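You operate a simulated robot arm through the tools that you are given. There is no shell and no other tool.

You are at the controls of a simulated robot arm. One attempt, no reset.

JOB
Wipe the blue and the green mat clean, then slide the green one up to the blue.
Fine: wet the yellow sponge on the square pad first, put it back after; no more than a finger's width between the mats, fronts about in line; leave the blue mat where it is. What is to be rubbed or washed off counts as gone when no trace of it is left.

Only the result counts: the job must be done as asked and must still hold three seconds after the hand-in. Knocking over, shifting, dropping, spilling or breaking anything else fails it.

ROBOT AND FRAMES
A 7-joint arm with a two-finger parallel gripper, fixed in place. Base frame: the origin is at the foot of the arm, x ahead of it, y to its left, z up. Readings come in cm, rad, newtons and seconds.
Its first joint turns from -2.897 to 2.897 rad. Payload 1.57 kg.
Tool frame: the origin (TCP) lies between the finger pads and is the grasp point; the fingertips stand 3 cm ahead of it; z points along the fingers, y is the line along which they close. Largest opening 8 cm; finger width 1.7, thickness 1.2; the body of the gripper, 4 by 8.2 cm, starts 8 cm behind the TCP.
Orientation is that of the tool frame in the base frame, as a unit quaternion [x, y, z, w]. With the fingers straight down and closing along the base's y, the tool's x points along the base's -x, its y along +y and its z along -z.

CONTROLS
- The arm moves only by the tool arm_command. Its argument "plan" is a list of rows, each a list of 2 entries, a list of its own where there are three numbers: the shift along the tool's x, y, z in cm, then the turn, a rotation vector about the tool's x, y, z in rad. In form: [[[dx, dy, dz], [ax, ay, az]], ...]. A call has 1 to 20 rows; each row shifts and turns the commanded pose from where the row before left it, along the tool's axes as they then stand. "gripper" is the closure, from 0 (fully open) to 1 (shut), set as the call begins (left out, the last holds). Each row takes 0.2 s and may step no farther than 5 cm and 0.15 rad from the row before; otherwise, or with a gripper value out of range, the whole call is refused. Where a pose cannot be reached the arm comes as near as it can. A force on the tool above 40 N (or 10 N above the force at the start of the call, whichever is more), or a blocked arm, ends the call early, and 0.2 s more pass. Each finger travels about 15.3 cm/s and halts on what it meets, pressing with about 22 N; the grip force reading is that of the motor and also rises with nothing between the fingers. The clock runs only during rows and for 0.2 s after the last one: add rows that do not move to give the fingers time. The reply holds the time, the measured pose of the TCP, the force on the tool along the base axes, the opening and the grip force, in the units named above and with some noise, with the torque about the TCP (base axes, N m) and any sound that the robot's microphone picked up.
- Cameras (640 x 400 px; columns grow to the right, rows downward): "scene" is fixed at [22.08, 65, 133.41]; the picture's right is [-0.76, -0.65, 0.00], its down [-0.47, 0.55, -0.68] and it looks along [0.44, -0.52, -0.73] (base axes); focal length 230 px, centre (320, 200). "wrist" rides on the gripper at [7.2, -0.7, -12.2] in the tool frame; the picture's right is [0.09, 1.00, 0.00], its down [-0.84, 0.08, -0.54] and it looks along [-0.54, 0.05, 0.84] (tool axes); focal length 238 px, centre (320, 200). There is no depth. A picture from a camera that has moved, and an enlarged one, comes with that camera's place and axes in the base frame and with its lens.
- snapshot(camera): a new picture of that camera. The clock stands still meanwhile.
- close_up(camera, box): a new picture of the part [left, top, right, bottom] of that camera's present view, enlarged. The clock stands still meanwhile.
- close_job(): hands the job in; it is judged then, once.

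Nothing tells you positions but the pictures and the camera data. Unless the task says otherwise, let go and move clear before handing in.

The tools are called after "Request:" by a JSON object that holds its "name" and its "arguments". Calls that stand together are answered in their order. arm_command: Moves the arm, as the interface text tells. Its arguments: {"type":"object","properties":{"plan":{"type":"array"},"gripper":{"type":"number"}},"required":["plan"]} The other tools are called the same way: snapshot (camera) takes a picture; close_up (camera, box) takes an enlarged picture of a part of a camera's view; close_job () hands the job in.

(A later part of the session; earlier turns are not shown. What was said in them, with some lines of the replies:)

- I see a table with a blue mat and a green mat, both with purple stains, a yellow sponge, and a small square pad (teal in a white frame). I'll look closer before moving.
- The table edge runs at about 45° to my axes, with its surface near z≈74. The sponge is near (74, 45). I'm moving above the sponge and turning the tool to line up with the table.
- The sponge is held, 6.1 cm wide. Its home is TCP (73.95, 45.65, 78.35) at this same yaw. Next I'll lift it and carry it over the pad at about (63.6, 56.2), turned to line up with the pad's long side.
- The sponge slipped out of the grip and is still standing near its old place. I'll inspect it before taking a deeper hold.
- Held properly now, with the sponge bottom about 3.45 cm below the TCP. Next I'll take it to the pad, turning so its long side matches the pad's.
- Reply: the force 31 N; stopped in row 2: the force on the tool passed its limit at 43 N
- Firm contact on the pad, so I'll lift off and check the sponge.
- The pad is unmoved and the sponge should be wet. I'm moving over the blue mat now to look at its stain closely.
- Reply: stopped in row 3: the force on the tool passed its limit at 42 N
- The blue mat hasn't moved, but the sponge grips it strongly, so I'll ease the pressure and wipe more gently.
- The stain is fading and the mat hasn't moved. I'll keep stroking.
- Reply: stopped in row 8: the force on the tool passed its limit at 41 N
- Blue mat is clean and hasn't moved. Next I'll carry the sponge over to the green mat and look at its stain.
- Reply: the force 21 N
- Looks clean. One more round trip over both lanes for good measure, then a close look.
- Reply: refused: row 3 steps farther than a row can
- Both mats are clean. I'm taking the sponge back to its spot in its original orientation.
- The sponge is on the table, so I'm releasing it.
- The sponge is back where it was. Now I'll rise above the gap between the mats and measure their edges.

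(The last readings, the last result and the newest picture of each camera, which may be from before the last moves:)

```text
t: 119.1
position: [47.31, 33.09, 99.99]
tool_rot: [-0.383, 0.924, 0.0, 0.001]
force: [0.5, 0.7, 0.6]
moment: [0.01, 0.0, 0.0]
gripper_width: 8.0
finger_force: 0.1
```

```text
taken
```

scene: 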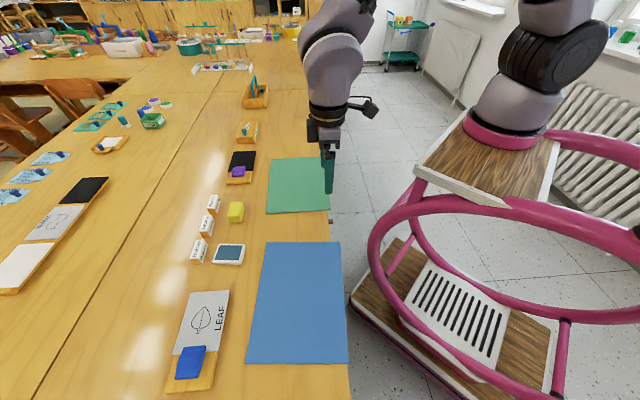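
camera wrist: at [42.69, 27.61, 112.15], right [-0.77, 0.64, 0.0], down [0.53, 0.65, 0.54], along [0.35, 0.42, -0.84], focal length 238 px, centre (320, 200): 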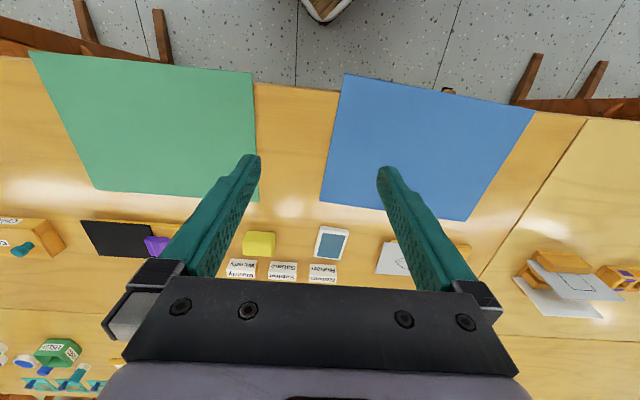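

Request:
{"name": "close_up", "arguments": {"camera": "wrist", "box": [210, 50, 370, 210]}}

Request:
{"name": "close_up", "arguments": {"camera": "wrist", "box": [10, 40, 210, 200]}}

Request:
{"name": "close_up", "arguments": {"camera": "wrist", "box": [400, 70, 560, 230]}}

```text
2.50 times, centred on (290, 130) of wrist
camera zoom: at [42.69, 27.61, 112.15], right [-0.77, 0.64, 0.0], down [0.53, 0.65, 0.54], along [0.35, 0.42, -0.84], focal length 596 px, centre (395, 375)
```

zoom: 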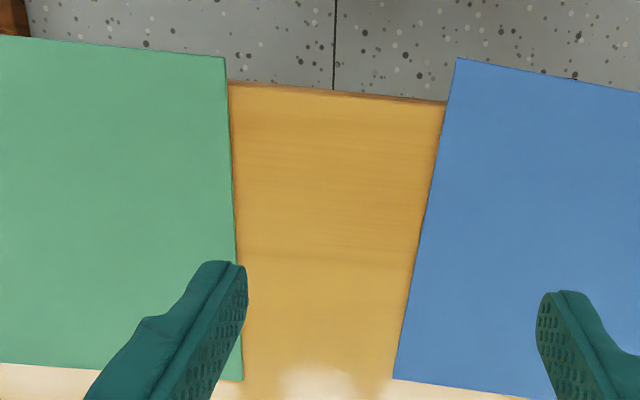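

```text
2.50 times, centred on (110, 120) of wrist
camera zoom: at [42.69, 27.61, 112.15], right [-0.77, 0.64, 0.0], down [0.53, 0.65, 0.54], along [0.35, 0.42, -0.84], focal length 596 px, centre (845, 400)
```

zoom: 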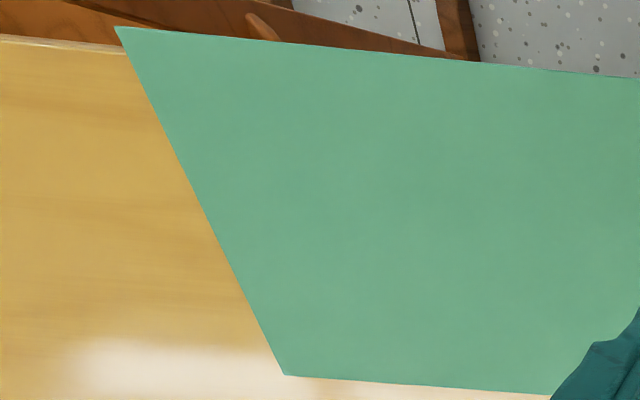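

```text
2.50 times, centred on (480, 150) of wrist
camera zoom: at [42.69, 27.61, 112.15], right [-0.77, 0.64, 0.0], down [0.53, 0.65, 0.54], along [0.35, 0.42, -0.84], focal length 596 px, centre (-80, 325)
```

zoom: 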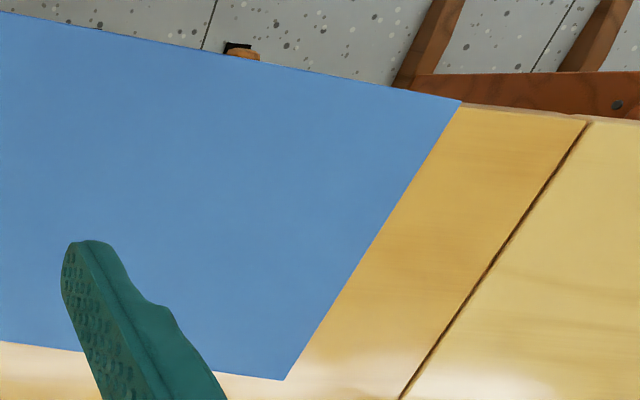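

Measured in table axes (P away from the front edge, Q along it, in cm):
- **Green mat:** P 53.7–75.6, Q −49.7 to −20, square to the table.
- **Blue mat:** turned about 4.3° relative to it, front near corner at (52.5, −6.9).

I'll first push the green mat's back edge toward the front with both open fingertips, turning it to match the blue.

Request:
{"name": "arm_command", "arguments": {"plan": [[[-2.64, -3.11, 2.25], [0, 0, 0]], [[-2.64, -3.11, 2.25], [0, 0, 0]], [[-2.64, -3.11, 2.25], [0, 0, 0]], [[-2.64, -3.11, 2.25], [0, 0, 0]], [[-2.64, -3.11, 2.25], [0, 0, 0]], [[-2.64, -3.11, 2.25], [0, 0, 0]], [[-2.64, -3.11, 2.25], [0, 0, 0]], [[-2.64, -3.11, 2.25], [0, 0, 0]], [[0, 0, 0], [0, 0, 0]]]}}

Request:
{"name": "snapshot", "arguments": {"camera": "wrist"}}

Request:
{"name": "close_up", "arguments": {"camera": "scene", "box": [210, 130, 350, 240]}}

```text
t: 121.1
position: [79.94, 30.38, 82.06]
tool_rot: [-0.382, 0.924, 0.001, 0.001]
force: [-0.1, 0.2, -0.2]
moment: [0.0, 0.0, 0.01]
gripper_width: 8.01
finger_force: 0.0
```

```text
taken
camera wrist: at [75.29, 24.84, 94.28], right [-0.77, 0.64, 0.0], down [0.54, 0.65, 0.54], along [0.35, 0.42, -0.84], focal length 238 px, centre (320, 200)
```

wrist: 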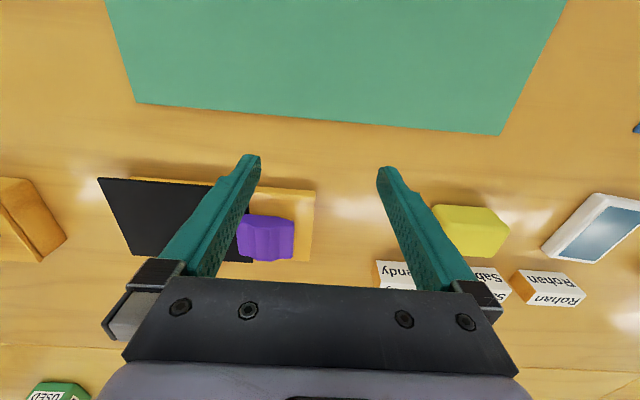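

```text
3.64 times, centred on (280, 185) of scene
camera zoom: at [22.08, 65.0, 133.41], right [-0.76, -0.65, 0.0], down [-0.47, 0.55, -0.68], along [0.44, -0.52, -0.73], focal length 837 px, centre (466, 254)
```

zoom: 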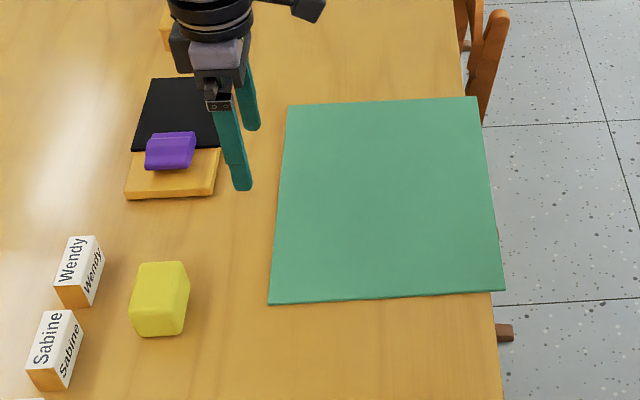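

Request:
{"name": "arm_command", "arguments": {"plan": [[[0, 0, 2], [0, 0, 0]], [[0, 0, 2], [0, 0, 0]], [[0, 0, 0.6], [0, 0, 0]], [[0, 0, 0.2], [0, 0, 0]], [[0, 0, 0], [0, 0, 0]]]}}

Request:
{"name": "arm_command", "arguments": {"plan": [[[0, 0, 0.1], [0, 0, 0]], [[0, 0, 0], [0, 0, 0]]]}}

Request:
{"name": "arm_command", "arguments": {"plan": [[[0, 0, 0.06], [0, 0, 0]], [[0, 0, 0], [0, 0, 0]]]}}

```text
t: 122.3
position: [79.87, 30.47, 77.25]
tool_rot: [-0.383, 0.924, 0.0, 0.0]
force: [0.7, 0.3, -0.3]
moment: [0.02, 0.0, 0.01]
gripper_width: 7.99
finger_force: 0.1
```

```text
t: 122.9
position: [79.95, 30.5, 77.26]
tool_rot: [-0.383, 0.924, 0.0, 0.0]
force: [-0.1, -0.3, 0.4]
moment: [-0.01, -0.01, 0.01]
gripper_width: 8.02
finger_force: 0.0
```

```text
t: 123.5
position: [79.91, 30.43, 77.18]
tool_rot: [-0.382, 0.924, 0.001, 0.001]
force: [-0.2, 0.1, 0.3]
moment: [0.0, -0.02, 0.02]
gripper_width: 8.0
finger_force: 0.0
```

Request:
{"name": "arm_command", "arguments": {"plan": [[[0, 0, 0.05], [0, 0, 0]], [[0, 0, 0], [0, 0, 0]]]}}

Request:
{"name": "snapshot", "arguments": {"camera": "wrist"}}

Request:
{"name": "close_up", "arguments": {"camera": "scene", "box": [210, 130, 350, 240]}}

```text
t: 124.1
position: [79.93, 30.58, 77.13]
tool_rot: [-0.383, 0.924, 0.0, 0.001]
force: [-0.3, 0.1, 0.6]
moment: [-0.01, 0.01, 0.01]
gripper_width: 8.0
finger_force: 0.0
```

```text
taken
camera wrist: at [75.24, 25.02, 89.2], right [-0.77, 0.64, 0.0], down [0.54, 0.65, 0.54], along [0.35, 0.42, -0.84], focal length 238 px, centre (320, 200)
```

wrist: 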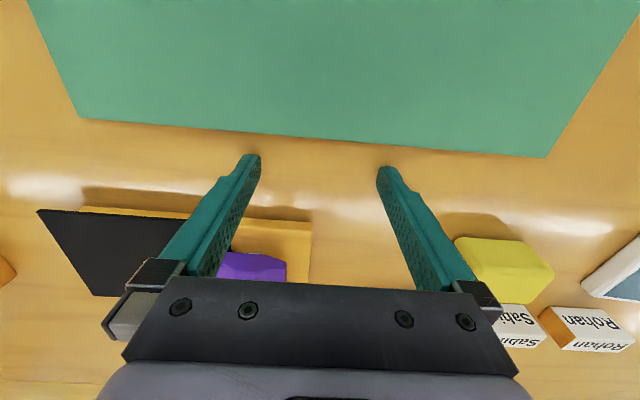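

```text
3.64 times, centred on (280, 185) of scene
camera zoom: at [22.08, 65.0, 133.41], right [-0.76, -0.65, 0.0], down [-0.47, 0.55, -0.68], along [0.44, -0.52, -0.73], focal length 837 px, centre (466, 254)
```

zoom: 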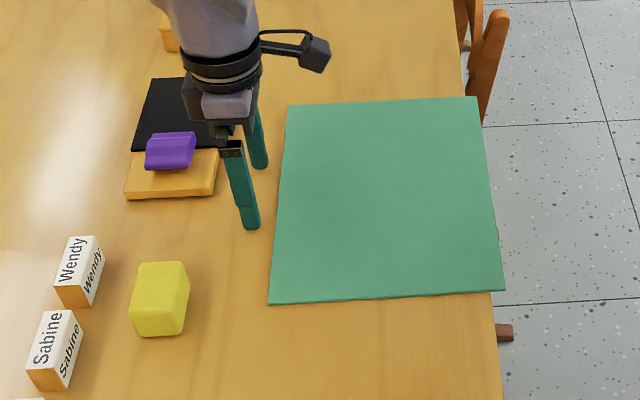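

Request:
{"name": "arm_command", "arguments": {"plan": [[[0.5, 0, 0], [0, 0, 0]], [[0.5, 0, 0], [0, 0, 0]], [[0.5, 0, 0], [0, 0, 0]], [[0.3, 0, 0], [0, 0, 0]], [[0.3, 0, 0], [0, 0, 0]], [[0.3, 0, 0], [0, 0, 0]], [[0, 0, 0], [0, 0, 0]]]}}

Request:
{"name": "snapshot", "arguments": {"camera": "wrist"}}

Request:
{"name": "close_up", "arguments": {"camera": "scene", "box": [210, 130, 350, 240]}}

```text
t: 125.7
position: [78.23, 28.81, 77.02]
tool_rot: [-0.382, 0.924, 0.0, 0.001]
force: [1.1, 1.0, 1.5]
moment: [0.0, -0.02, 0.04]
gripper_width: 7.98
finger_force: 0.1
```

```text
taken
camera wrist: at [73.53, 23.31, 89.18], right [-0.77, 0.64, 0.0], down [0.54, 0.65, 0.54], along [0.35, 0.42, -0.84], focal length 238 px, centre (320, 200)
```

wrist: 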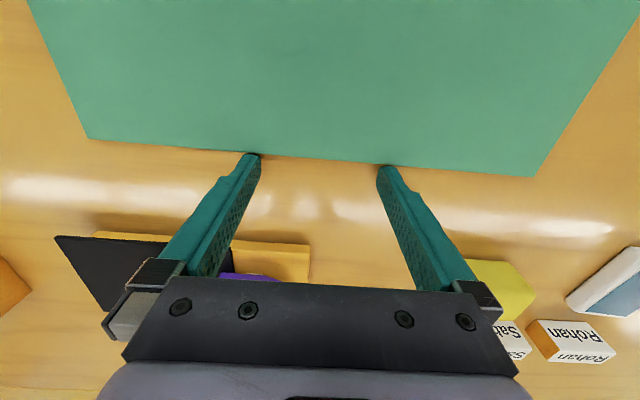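

```text
3.64 times, centred on (280, 185) of scene
camera zoom: at [22.08, 65.0, 133.41], right [-0.76, -0.65, 0.0], down [-0.47, 0.55, -0.68], along [0.44, -0.52, -0.73], focal length 837 px, centre (466, 254)
```

zoom: 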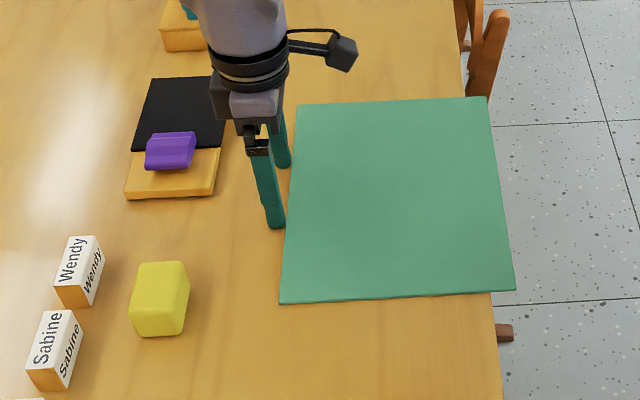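

Light contact pushes it well. Continuing with a gradual turn.

Request:
{"name": "arm_command", "arguments": {"plan": [[[0.4, 0, 0], [0, 0, 0.0125]], [[0.4, 0, 0], [0, 0, 0.0125]], [[0.4, 0, 0], [0, 0, 0.0125]], [[0.4, 0, 0], [0, 0, 0.0125]], [[0.4, 0, 0], [0, 0, 0.0125]], [[0.3, 0, 0], [0, 0, 0.0125]], [[0, 0, 0], [0, 0, 0]]]}}

Request:
{"name": "snapshot", "arguments": {"camera": "wrist"}}

Request:
{"name": "close_up", "arguments": {"camera": "scene", "box": [210, 130, 370, 280]}}

```text
t: 127.3
position: [76.57, 27.24, 77.02]
tool_rot: [-0.348, 0.937, 0.0, 0.0]
force: [1.0, 0.8, 2.3]
moment: [-0.07, -0.04, 0.08]
gripper_width: 8.03
finger_force: 0.0
```

```text
taken
camera wrist: at [71.49, 22.12, 89.19], right [-0.72, 0.7, 0.0], down [0.58, 0.6, 0.54], along [0.38, 0.39, -0.84], focal length 238 px, centre (320, 200)
```

wrist: 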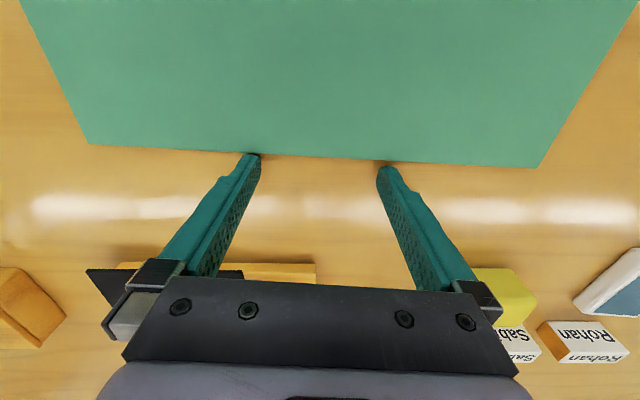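

```text
2.67 times, centred on (290, 205) of scene
camera zoom: at [22.08, 65.0, 133.41], right [-0.76, -0.65, 0.0], down [-0.47, 0.55, -0.68], along [0.44, -0.52, -0.73], focal length 614 px, centre (400, 187)
```

zoom: 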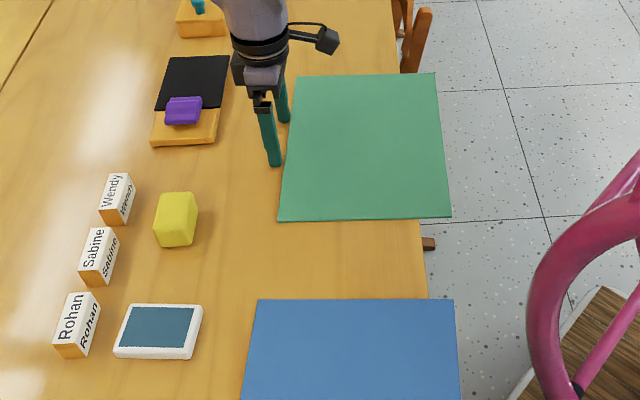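

Fronts are now nearly in line. I'll lift off and go round to the far short edge, to push the green mat toward the blue.

Request:
{"name": "arm_command", "arguments": {"plan": [[[-0.4, 0, 0], [0, 0, 0]], [[0, 0, -3], [0, 0, 0]], [[0, 0, -4], [0, 0, 0]], [[0, 0, -4], [0, 0, 0]], [[0, 0, 0], [0, 0, 0.1428]], [[0, 0, 0], [0, 0, 0.1428]], [[0, 0, 0], [0, 0, 0.1428]], [[0, 0, 0], [0, 0, 0.1428]], [[0, 0, 0], [0, 0, 0.1428]], [[0, 0, 0], [0, 0, 0.1428]], [[0, 0, 0], [0, 0, 0.1428]], [[0, 0, 0], [0, 0, 0.1428]], [[0, 0, 0], [0, 0, 0.1428]], [[0, 0, 0], [0, 0, 0.1428]], [[0, 0, 0], [0, 0, 0.1428]], [[0, 0, 0], [0, 0, 0]]]}}

Request:
{"name": "snapshot", "arguments": {"camera": "wrist"}}

```text
t: 130.7
position: [76.88, 27.46, 88.09]
tool_rot: [0.418, 0.908, 0.001, 0.0]
force: [-0.3, -0.6, 0.8]
moment: [0.0, -0.03, -0.01]
gripper_width: 8.01
finger_force: 0.0
```

```text
taken
camera wrist: at [71.6, 32.55, 100.19], right [0.7, 0.72, 0.0], down [0.6, -0.59, 0.54], along [0.39, -0.38, -0.84], focal length 238 px, centre (320, 200)
```

wrist: 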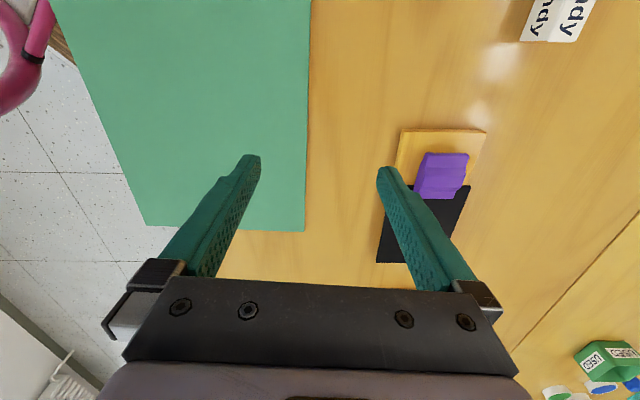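

Request:
{"name": "arm_command", "arguments": {"plan": [[[-3.53, -2.354, 0], [0, 0, 0]], [[-3.53, -2.354, 0], [0, 0, 0]], [[-3.53, -2.354, 0], [0, 0, 0]], [[-3.53, -2.354, 0], [0, 0, 0]], [[-3.53, -2.354, 0], [0, 0, 0]], [[0, 0, 3], [0, 0, 0]], [[0, 0, 3], [0, 0, 0]], [[0, 0, 0], [0, 0, 0]]]}}

Request:
{"name": "snapshot", "arguments": {"camera": "wrist"}}

Request:
{"name": "close_up", "arguments": {"camera": "scene", "box": [210, 110, 370, 260]}}

```text
t: 132.5
position: [79.47, 6.35, 82.05]
tool_rot: [0.418, 0.909, 0.001, 0.001]
force: [0.3, 0.2, 0.5]
moment: [0.02, 0.0, 0.0]
gripper_width: 7.99
finger_force: 0.0
```

```text
taken
camera wrist: at [74.27, 11.44, 94.15], right [0.69, 0.72, 0.0], down [0.6, -0.58, 0.54], along [0.39, -0.38, -0.84], focal length 238 px, centre (320, 200)
```

wrist: 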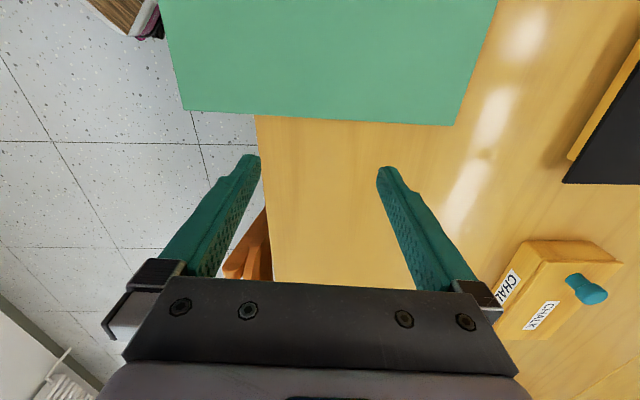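

```text
2.67 times, centred on (290, 185) of scene
camera zoom: at [22.08, 65.0, 133.41], right [-0.76, -0.65, 0.0], down [-0.47, 0.55, -0.68], along [0.44, -0.52, -0.73], focal length 614 px, centre (400, 240)
```

zoom: 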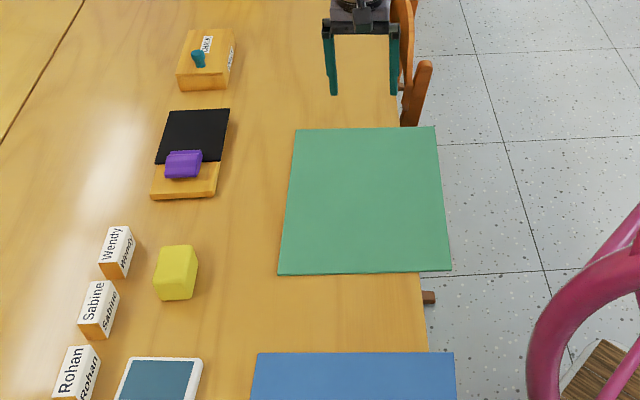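

Request:
{"name": "arm_command", "arguments": {"plan": [[[0, 1.6, 0], [0, 0, 0]], [[0, 0, 2], [0, 0, 0]], [[0, 0, 2], [0, 0, 0]], [[0, 0, 0.6], [0, 0, 0]], [[0, 0, 0.2], [0, 0, 0]], [[0, 0, 0.1], [0, 0, 0]], [[0, 0, 0], [0, 0, 0]]]}}

Request:
{"name": "arm_command", "arguments": {"plan": [[[0, 0, 0.06], [0, 0, 0]], [[0, 0, 0.05], [0, 0, 0]], [[0, 0, 0], [0, 0, 0]]]}}

Request:
{"name": "snapshot", "arguments": {"camera": "wrist"}}

Request:
{"name": "close_up", "arguments": {"camera": "scene", "box": [210, 110, 370, 260]}}

```text
t: 134.1
position: [80.68, 7.48, 77.22]
tool_rot: [0.417, 0.909, 0.001, 0.001]
force: [0.4, 0.5, 0.3]
moment: [-0.01, 0.0, 0.0]
gripper_width: 7.99
finger_force: 0.1
```

```text
t: 134.9
position: [80.62, 7.5, 77.14]
tool_rot: [0.418, 0.908, 0.0, 0.001]
force: [0.7, 0.1, -0.6]
moment: [0.01, 0.0, 0.02]
gripper_width: 8.03
finger_force: 0.0
```

```text
taken
camera wrist: at [75.44, 12.57, 89.15], right [0.69, 0.72, 0.0], down [0.6, -0.58, 0.54], along [0.39, -0.38, -0.84], focal length 238 px, centre (320, 200)
```

wrist: 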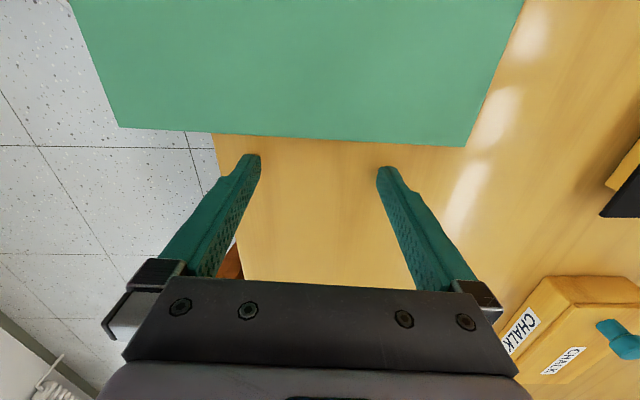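

```text
2.67 times, centred on (290, 185) of scene
camera zoom: at [22.08, 65.0, 133.41], right [-0.76, -0.65, 0.0], down [-0.47, 0.55, -0.68], along [0.44, -0.52, -0.73], focal length 614 px, centre (400, 240)
```

zoom: 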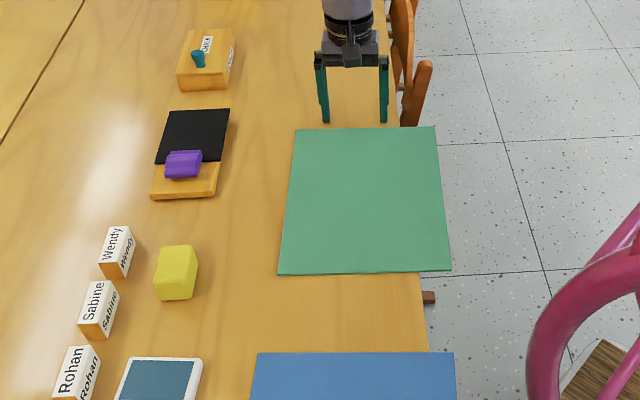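

Request:
{"name": "arm_command", "arguments": {"plan": [[[0.5, 0, 0], [0, 0, 0]], [[0.5, 0, 0], [0, 0, 0]], [[0.5, 0, 0], [0, 0, 0]], [[0.4, 0, 0], [0, 0, 0]], [[0.4, 0, 0], [0, 0, 0]], [[0.4, 0, 0], [0, 0, 0]], [[0.4, 0, 0], [0, 0, 0]], [[0.4, 0, 0], [0, 0, 0]], [[0.4, 0, 0], [0, 0, 0]], [[0.4, 0, 0], [0, 0, 0]], [[0.4, 0, 0], [0, 0, 0]], [[0, 0, 0], [0, 0, 0]]]}}

Request:
{"name": "snapshot", "arguments": {"camera": "wrist"}}

Request:
{"name": "close_up", "arguments": {"camera": "scene", "box": [210, 130, 370, 280]}}

```text
t: 137.5
position: [77.6, 11.0, 77.01]
tool_rot: [0.417, 0.909, 0.0, 0.0]
force: [1.7, -2.1, 0.9]
moment: [-0.08, 0.01, 0.1]
gripper_width: 7.97
finger_force: 0.1
```

```text
taken
camera wrist: at [72.39, 16.07, 89.15], right [0.69, 0.72, 0.0], down [0.6, -0.58, 0.54], along [0.39, -0.38, -0.84], focal length 238 px, centre (320, 200)
```

wrist: 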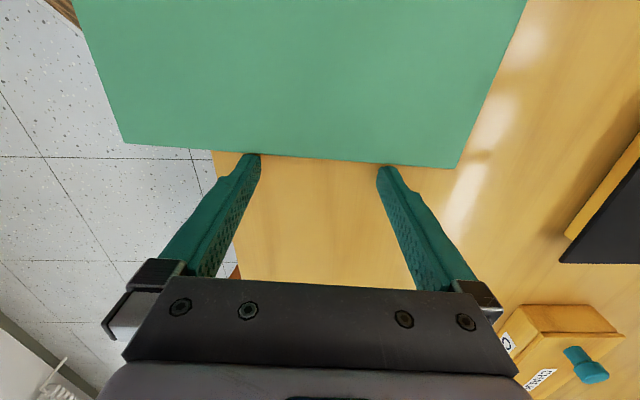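

```text
2.67 times, centred on (290, 205) of scene
camera zoom: at [22.08, 65.0, 133.41], right [-0.76, -0.65, 0.0], down [-0.47, 0.55, -0.68], along [0.44, -0.52, -0.73], focal length 614 px, centre (400, 187)
```

zoom: 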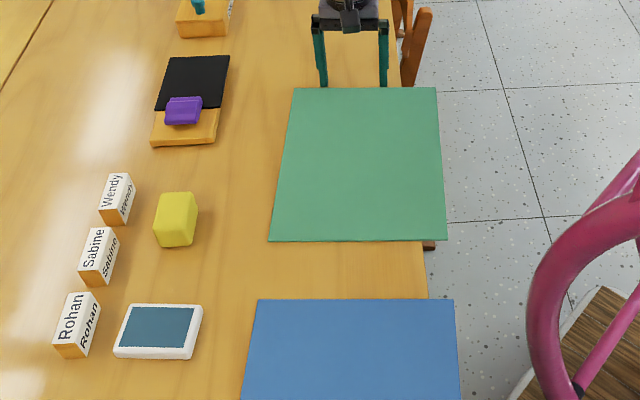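

Request:
{"name": "close_up", "arguments": {"camera": "scene", "box": [240, 150, 360, 370]}}

Request:
{"name": "close_up", "arguments": {"camera": "scene", "box": [250, 190, 350, 250]}}

```text
1.82 times, centred on (300, 260) of scene
camera zoom: at [22.08, 65.0, 133.41], right [-0.76, -0.65, 0.0], down [-0.47, 0.55, -0.68], along [0.44, -0.52, -0.73], focal length 419 px, centre (356, 91)
```

zoom: 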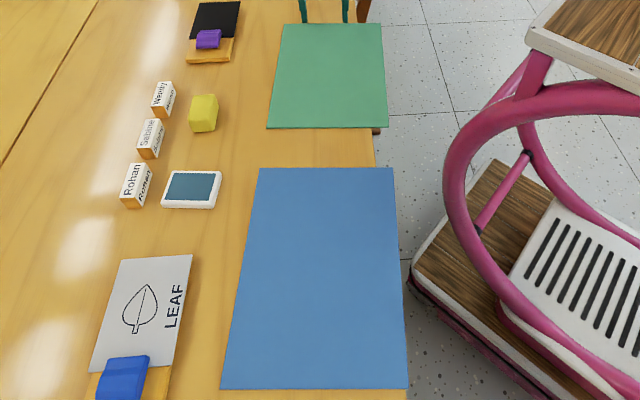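

```text
6.40 times, centred on (300, 220) of scene
camera zoom: at [22.08, 65.0, 133.41], right [-0.76, -0.65, 0.0], down [-0.47, 0.55, -0.68], along [0.44, -0.52, -0.73], focal length 1474 px, centre (448, 72)
```

zoom: 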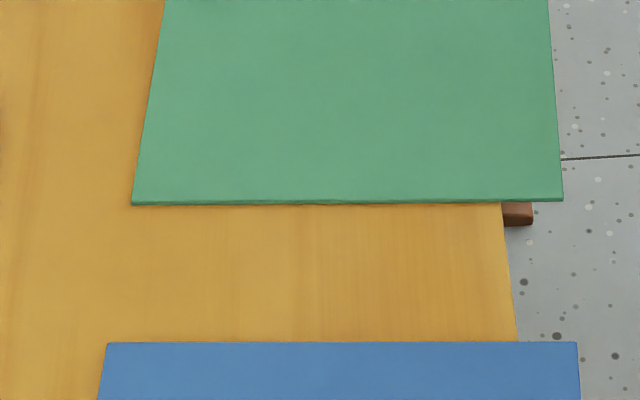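

Fronts are aligned within a couple of mm, and the gap is about 8.2 cm and nearly parallel. Pushing most of the remaining distance.

Request:
{"name": "arm_command", "arguments": {"plan": [[[0.4, 0, 0], [0, 0, 0]], [[0.4, 0, 0], [0, 0, 0]], [[0.4, 0, 0], [0, 0, 0]], [[0.4, 0, 0], [0, 0, 0]], [[0.4, 0, 0], [0, 0, 0]], [[0.4, 0, 0], [0, 0, 0]], [[0.4, 0, 0], [0, 0, 0]], [[0.4, 0, 0], [0, 0, 0]], [[0.4, 0, 0], [0, 0, 0]], [[0.4, 0, 0], [0, 0, 0]], [[0.4, 0, 0], [0, 0, 0]], [[0.4, 0, 0], [0, 0, 0]], [[0.4, 0, 0], [0, 0, 0]], [[0.4, 0, 0], [0, 0, 0]], [[0.4, 0, 0], [0, 0, 0]], [[0, 0, 0], [0, 0, 0]]]}}

Request:
{"name": "snapshot", "arguments": {"camera": "wrist"}}

Request:
{"name": "close_up", "arguments": {"camera": "scene", "box": [250, 190, 350, 250]}}

Request:
{"name": "close_up", "arguments": {"camera": "scene", "box": [240, 150, 360, 370]}}

```text
t: 140.9
position: [73.51, 15.53, 77.06]
tool_rot: [0.417, 0.909, 0.001, 0.001]
force: [1.4, -1.1, 0.7]
moment: [-0.06, 0.04, 0.1]
gripper_width: 7.99
finger_force: 0.1
```

```text
taken
camera wrist: at [68.47, 20.64, 89.14], right [0.69, 0.72, 0.0], down [0.6, -0.58, 0.54], along [0.39, -0.38, -0.84], focal length 238 px, centre (320, 200)
```

wrist: 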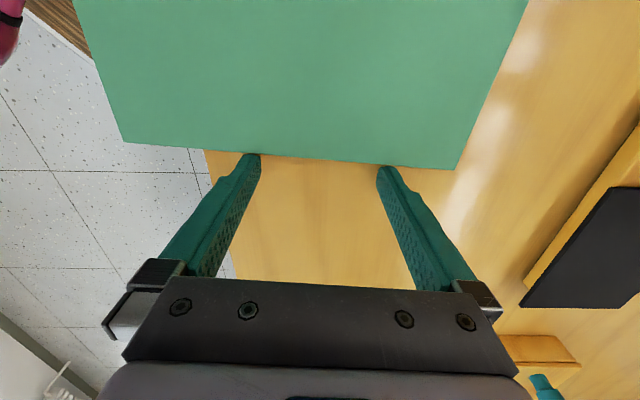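

```text
6.40 times, centred on (300, 220) of scene
camera zoom: at [22.08, 65.0, 133.41], right [-0.76, -0.65, 0.0], down [-0.47, 0.55, -0.68], along [0.44, -0.52, -0.73], focal length 1474 px, centre (448, 72)
```

zoom: 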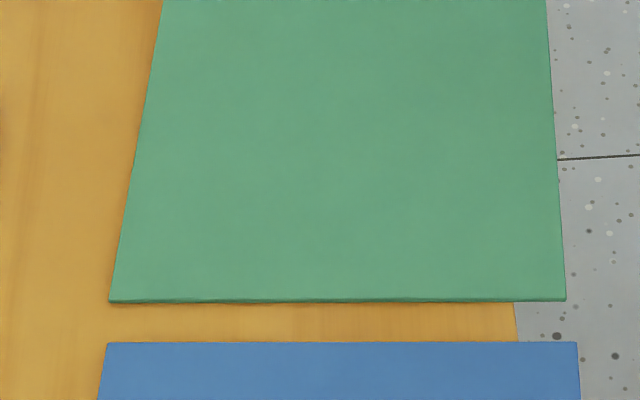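

```text
1.82 times, centred on (300, 260) of scene
camera zoom: at [22.08, 65.0, 133.41], right [-0.76, -0.65, 0.0], down [-0.47, 0.55, -0.68], along [0.44, -0.52, -0.73], focal length 419 px, centre (356, 91)
```

zoom: 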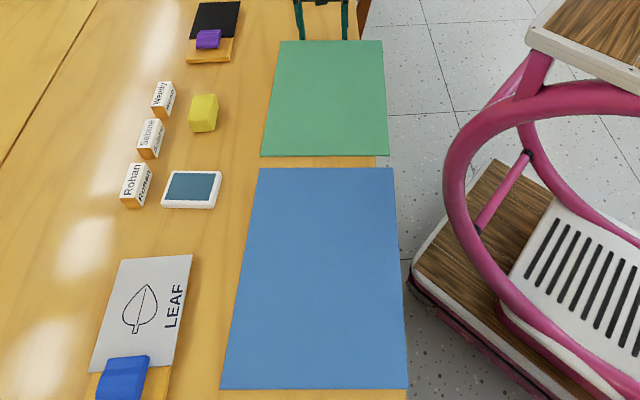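

Request:
{"name": "arm_command", "arguments": {"plan": [[[0.4, 0, 0], [0, 0, 0]], [[0.4, 0, 0], [0, 0, 0]], [[0.4, 0, 0], [0, 0, 0]], [[0.3, 0, 0], [0, 0, 0]], [[0.2, 0, 0], [0, 0, 0]], [[0, 0, 0], [0, 0, 0]]]}}

Request:
{"name": "close_up", "arguments": {"camera": "scene", "box": [250, 210, 350, 270]}}

Request:
{"name": "close_up", "arguments": {"camera": "scene", "box": [160, 230, 370, 400]}}

```text
t: 142.3
position: [72.65, 16.78, 77.07]
tool_rot: [0.417, 0.909, 0.0, 0.0]
force: [0.4, -1.6, 2.5]
moment: [-0.02, -0.04, -0.02]
gripper_width: 7.99
finger_force: 0.1
```

```text
6.40 times, centred on (300, 240) of scene
camera zoom: at [22.08, 65.0, 133.41], right [-0.76, -0.65, 0.0], down [-0.47, 0.55, -0.68], along [0.44, -0.52, -0.73], focal length 1474 px, centre (448, -56)
```

zoom: 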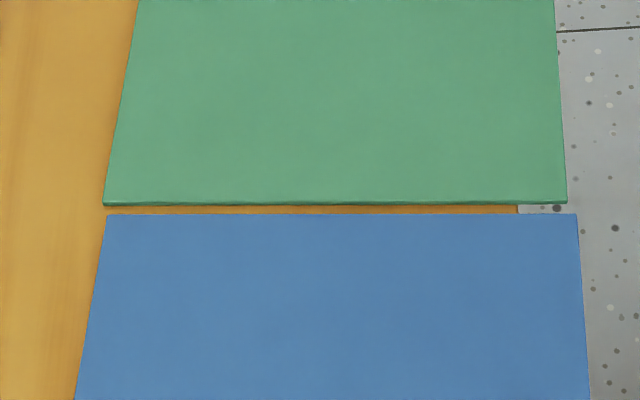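

```text
2.35 times, centred on (265, 315) of scene
camera zoom: at [22.08, 65.0, 133.41], right [-0.76, -0.65, 0.0], down [-0.47, 0.55, -0.68], along [0.44, -0.52, -0.73], focal length 542 px, centre (449, -71)
```

zoom: 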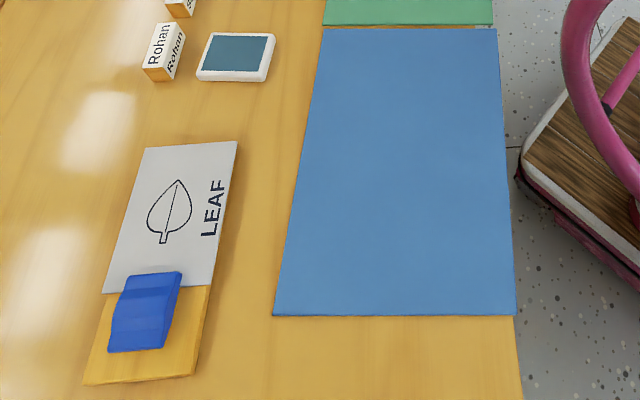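

The gap is about 0.75 cm, parallel, fronts within about 0.4 cm, and the blue mat hasn't moved. I'll back off, lift, and inspect everything.

Request:
{"name": "arm_command", "arguments": {"plan": [[[-0.5, 0, 0], [0, 0, 0]], [[-0.5, 0, -0.5], [0, 0, 0]], [[0, 0, -3], [0, 0, 0]], [[0, 0, -4], [0, 0, 0]], [[0, 0, -4], [0, 0, 0]], [[0, 0, -4], [0, 0, 0]], [[0, 0, -4], [0, 0, 0]], [[0, 0, -4], [0, 0, 0]], [[0, 0, 0], [0, 0, 0]]]}}

Request:
{"name": "snapshot", "arguments": {"camera": "scene"}}

Request:
{"name": "snapshot", "arguments": {"camera": "wrist"}}

Request:
{"name": "close_up", "arguments": {"camera": "scene", "box": [230, 150, 360, 260]}}

Request:
{"name": "close_up", "arguments": {"camera": "scene", "box": [230, 230, 360, 370]}}

```text
t: 144.3
position: [73.2, 16.14, 100.66]
tool_rot: [0.416, 0.909, 0.002, 0.001]
force: [0.4, 0.4, 0.1]
moment: [0.01, 0.08, 0.01]
gripper_width: 8.0
finger_force: 0.0
```

```text
taken
```

scene: 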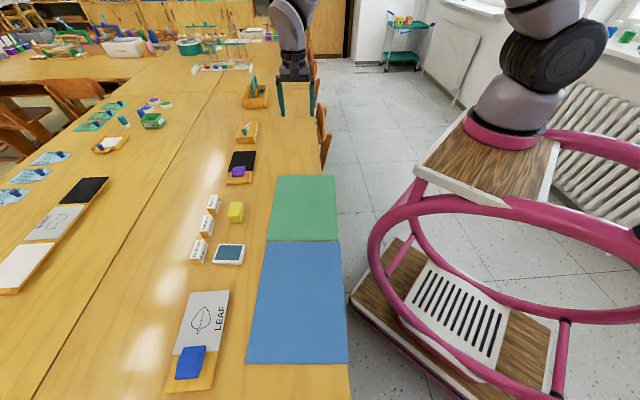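

```text
taken
camera wrist: at [67.95, 21.21, 112.74], right [0.69, 0.72, 0.0], down [0.6, -0.58, 0.54], along [0.39, -0.38, -0.84], focal length 238 px, centre (320, 200)
```

wrist: 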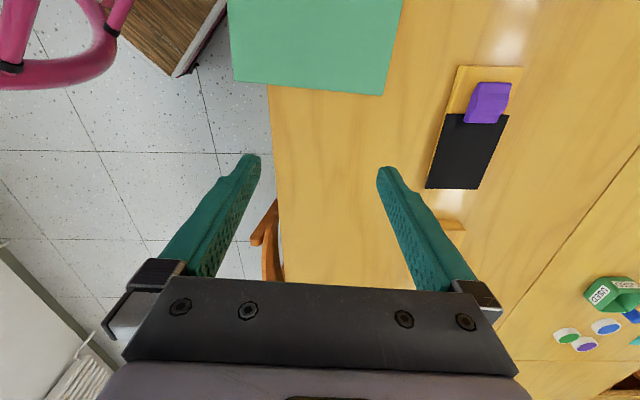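

```text
3.64 times, centred on (295, 205) of scene
camera zoom: at [22.08, 65.0, 133.41], right [-0.76, -0.65, 0.0], down [-0.47, 0.55, -0.68], along [0.44, -0.52, -0.73], focal length 837 px, centre (411, 182)
```

zoom: 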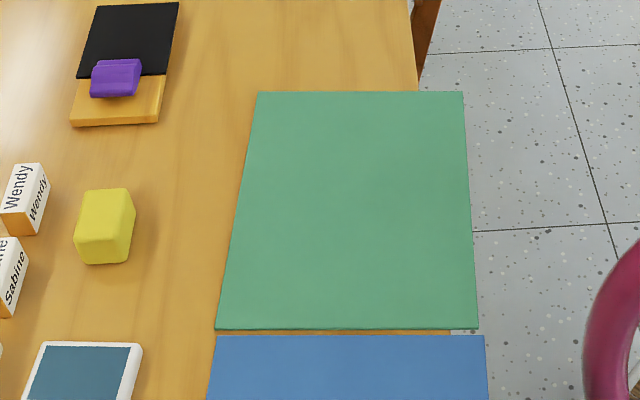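

```text
2.86 times, centred on (295, 300) of scene
camera zoom: at [22.08, 65.0, 133.41], right [-0.76, -0.65, 0.0], down [-0.47, 0.55, -0.68], along [0.44, -0.52, -0.73], focal length 658 px, centre (391, -86)
```

zoom: 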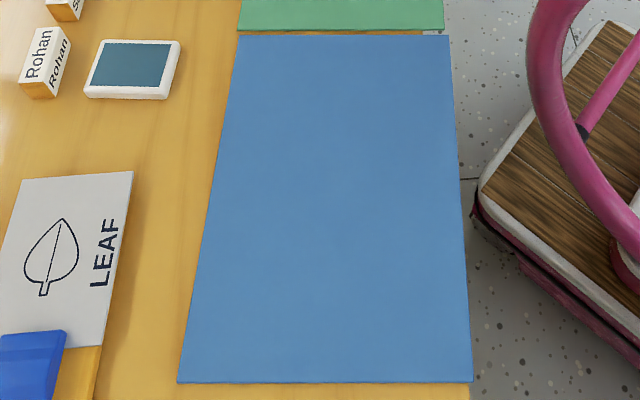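

Request:
{"name": "close_up", "arguments": {"camera": "scene", "box": [270, 265, 340, 330]}}

Request:
{"name": "close_up", "arguments": {"camera": "scene", "box": [268, 175, 340, 240]}}

```text
6.15 times, centred on (305, 298) of scene
camera zoom: at [22.08, 65.0, 133.41], right [-0.76, -0.65, 0.0], down [-0.47, 0.55, -0.68], along [0.44, -0.52, -0.73], focal length 1417 px, centre (412, -400)
```

zoom: 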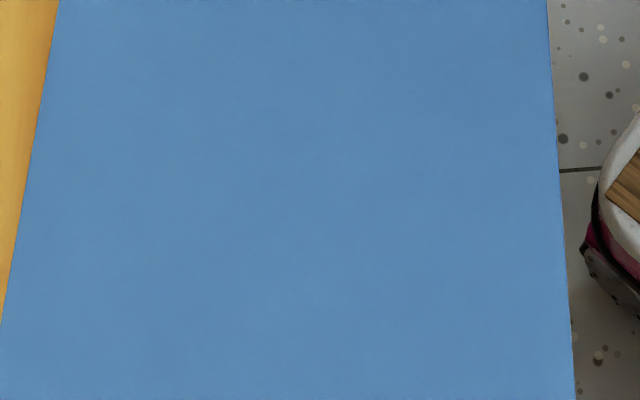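

```text
6.15 times, centred on (304, 208) of scene
camera zoom: at [22.08, 65.0, 133.41], right [-0.76, -0.65, 0.0], down [-0.47, 0.55, -0.68], along [0.44, -0.52, -0.73], focal length 1417 px, centre (418, 154)
```

zoom: 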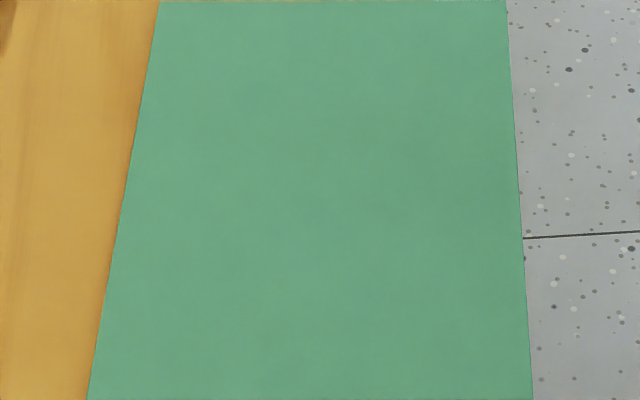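

Both mats are spotless and side by side, less than 1 cm apart with their fronts in line. The sponge is back in place, nothing else has moved, and the arm is clear, so I'm handing in.

Request:
{"name": "close_job", "arguments": {}}

```text
The job is handed in.
```

I wiped both mats clean and slid the green one up to the blue. The job is handed in.

- **Mats:** no trace of the stains shows on either mat in the last close-ups.
- **Gap:** it is about 0.75 cm and even along its length. The fronts are in line to within about half a centimetre.
- **Blue mat:** it stayed where it was.
- **Overhang:** the green mat now hangs a few centimetres over the table edge, because it matches the slight turn of the blue mat. It lies steady.
- **Sponge:** I pressed it on the square pad before wiping. It slipped out of my first grip but stayed standing at its place, and afterwards I put it back in its original spot and orientation.

Nothing else on the table was shifted or knocked over.
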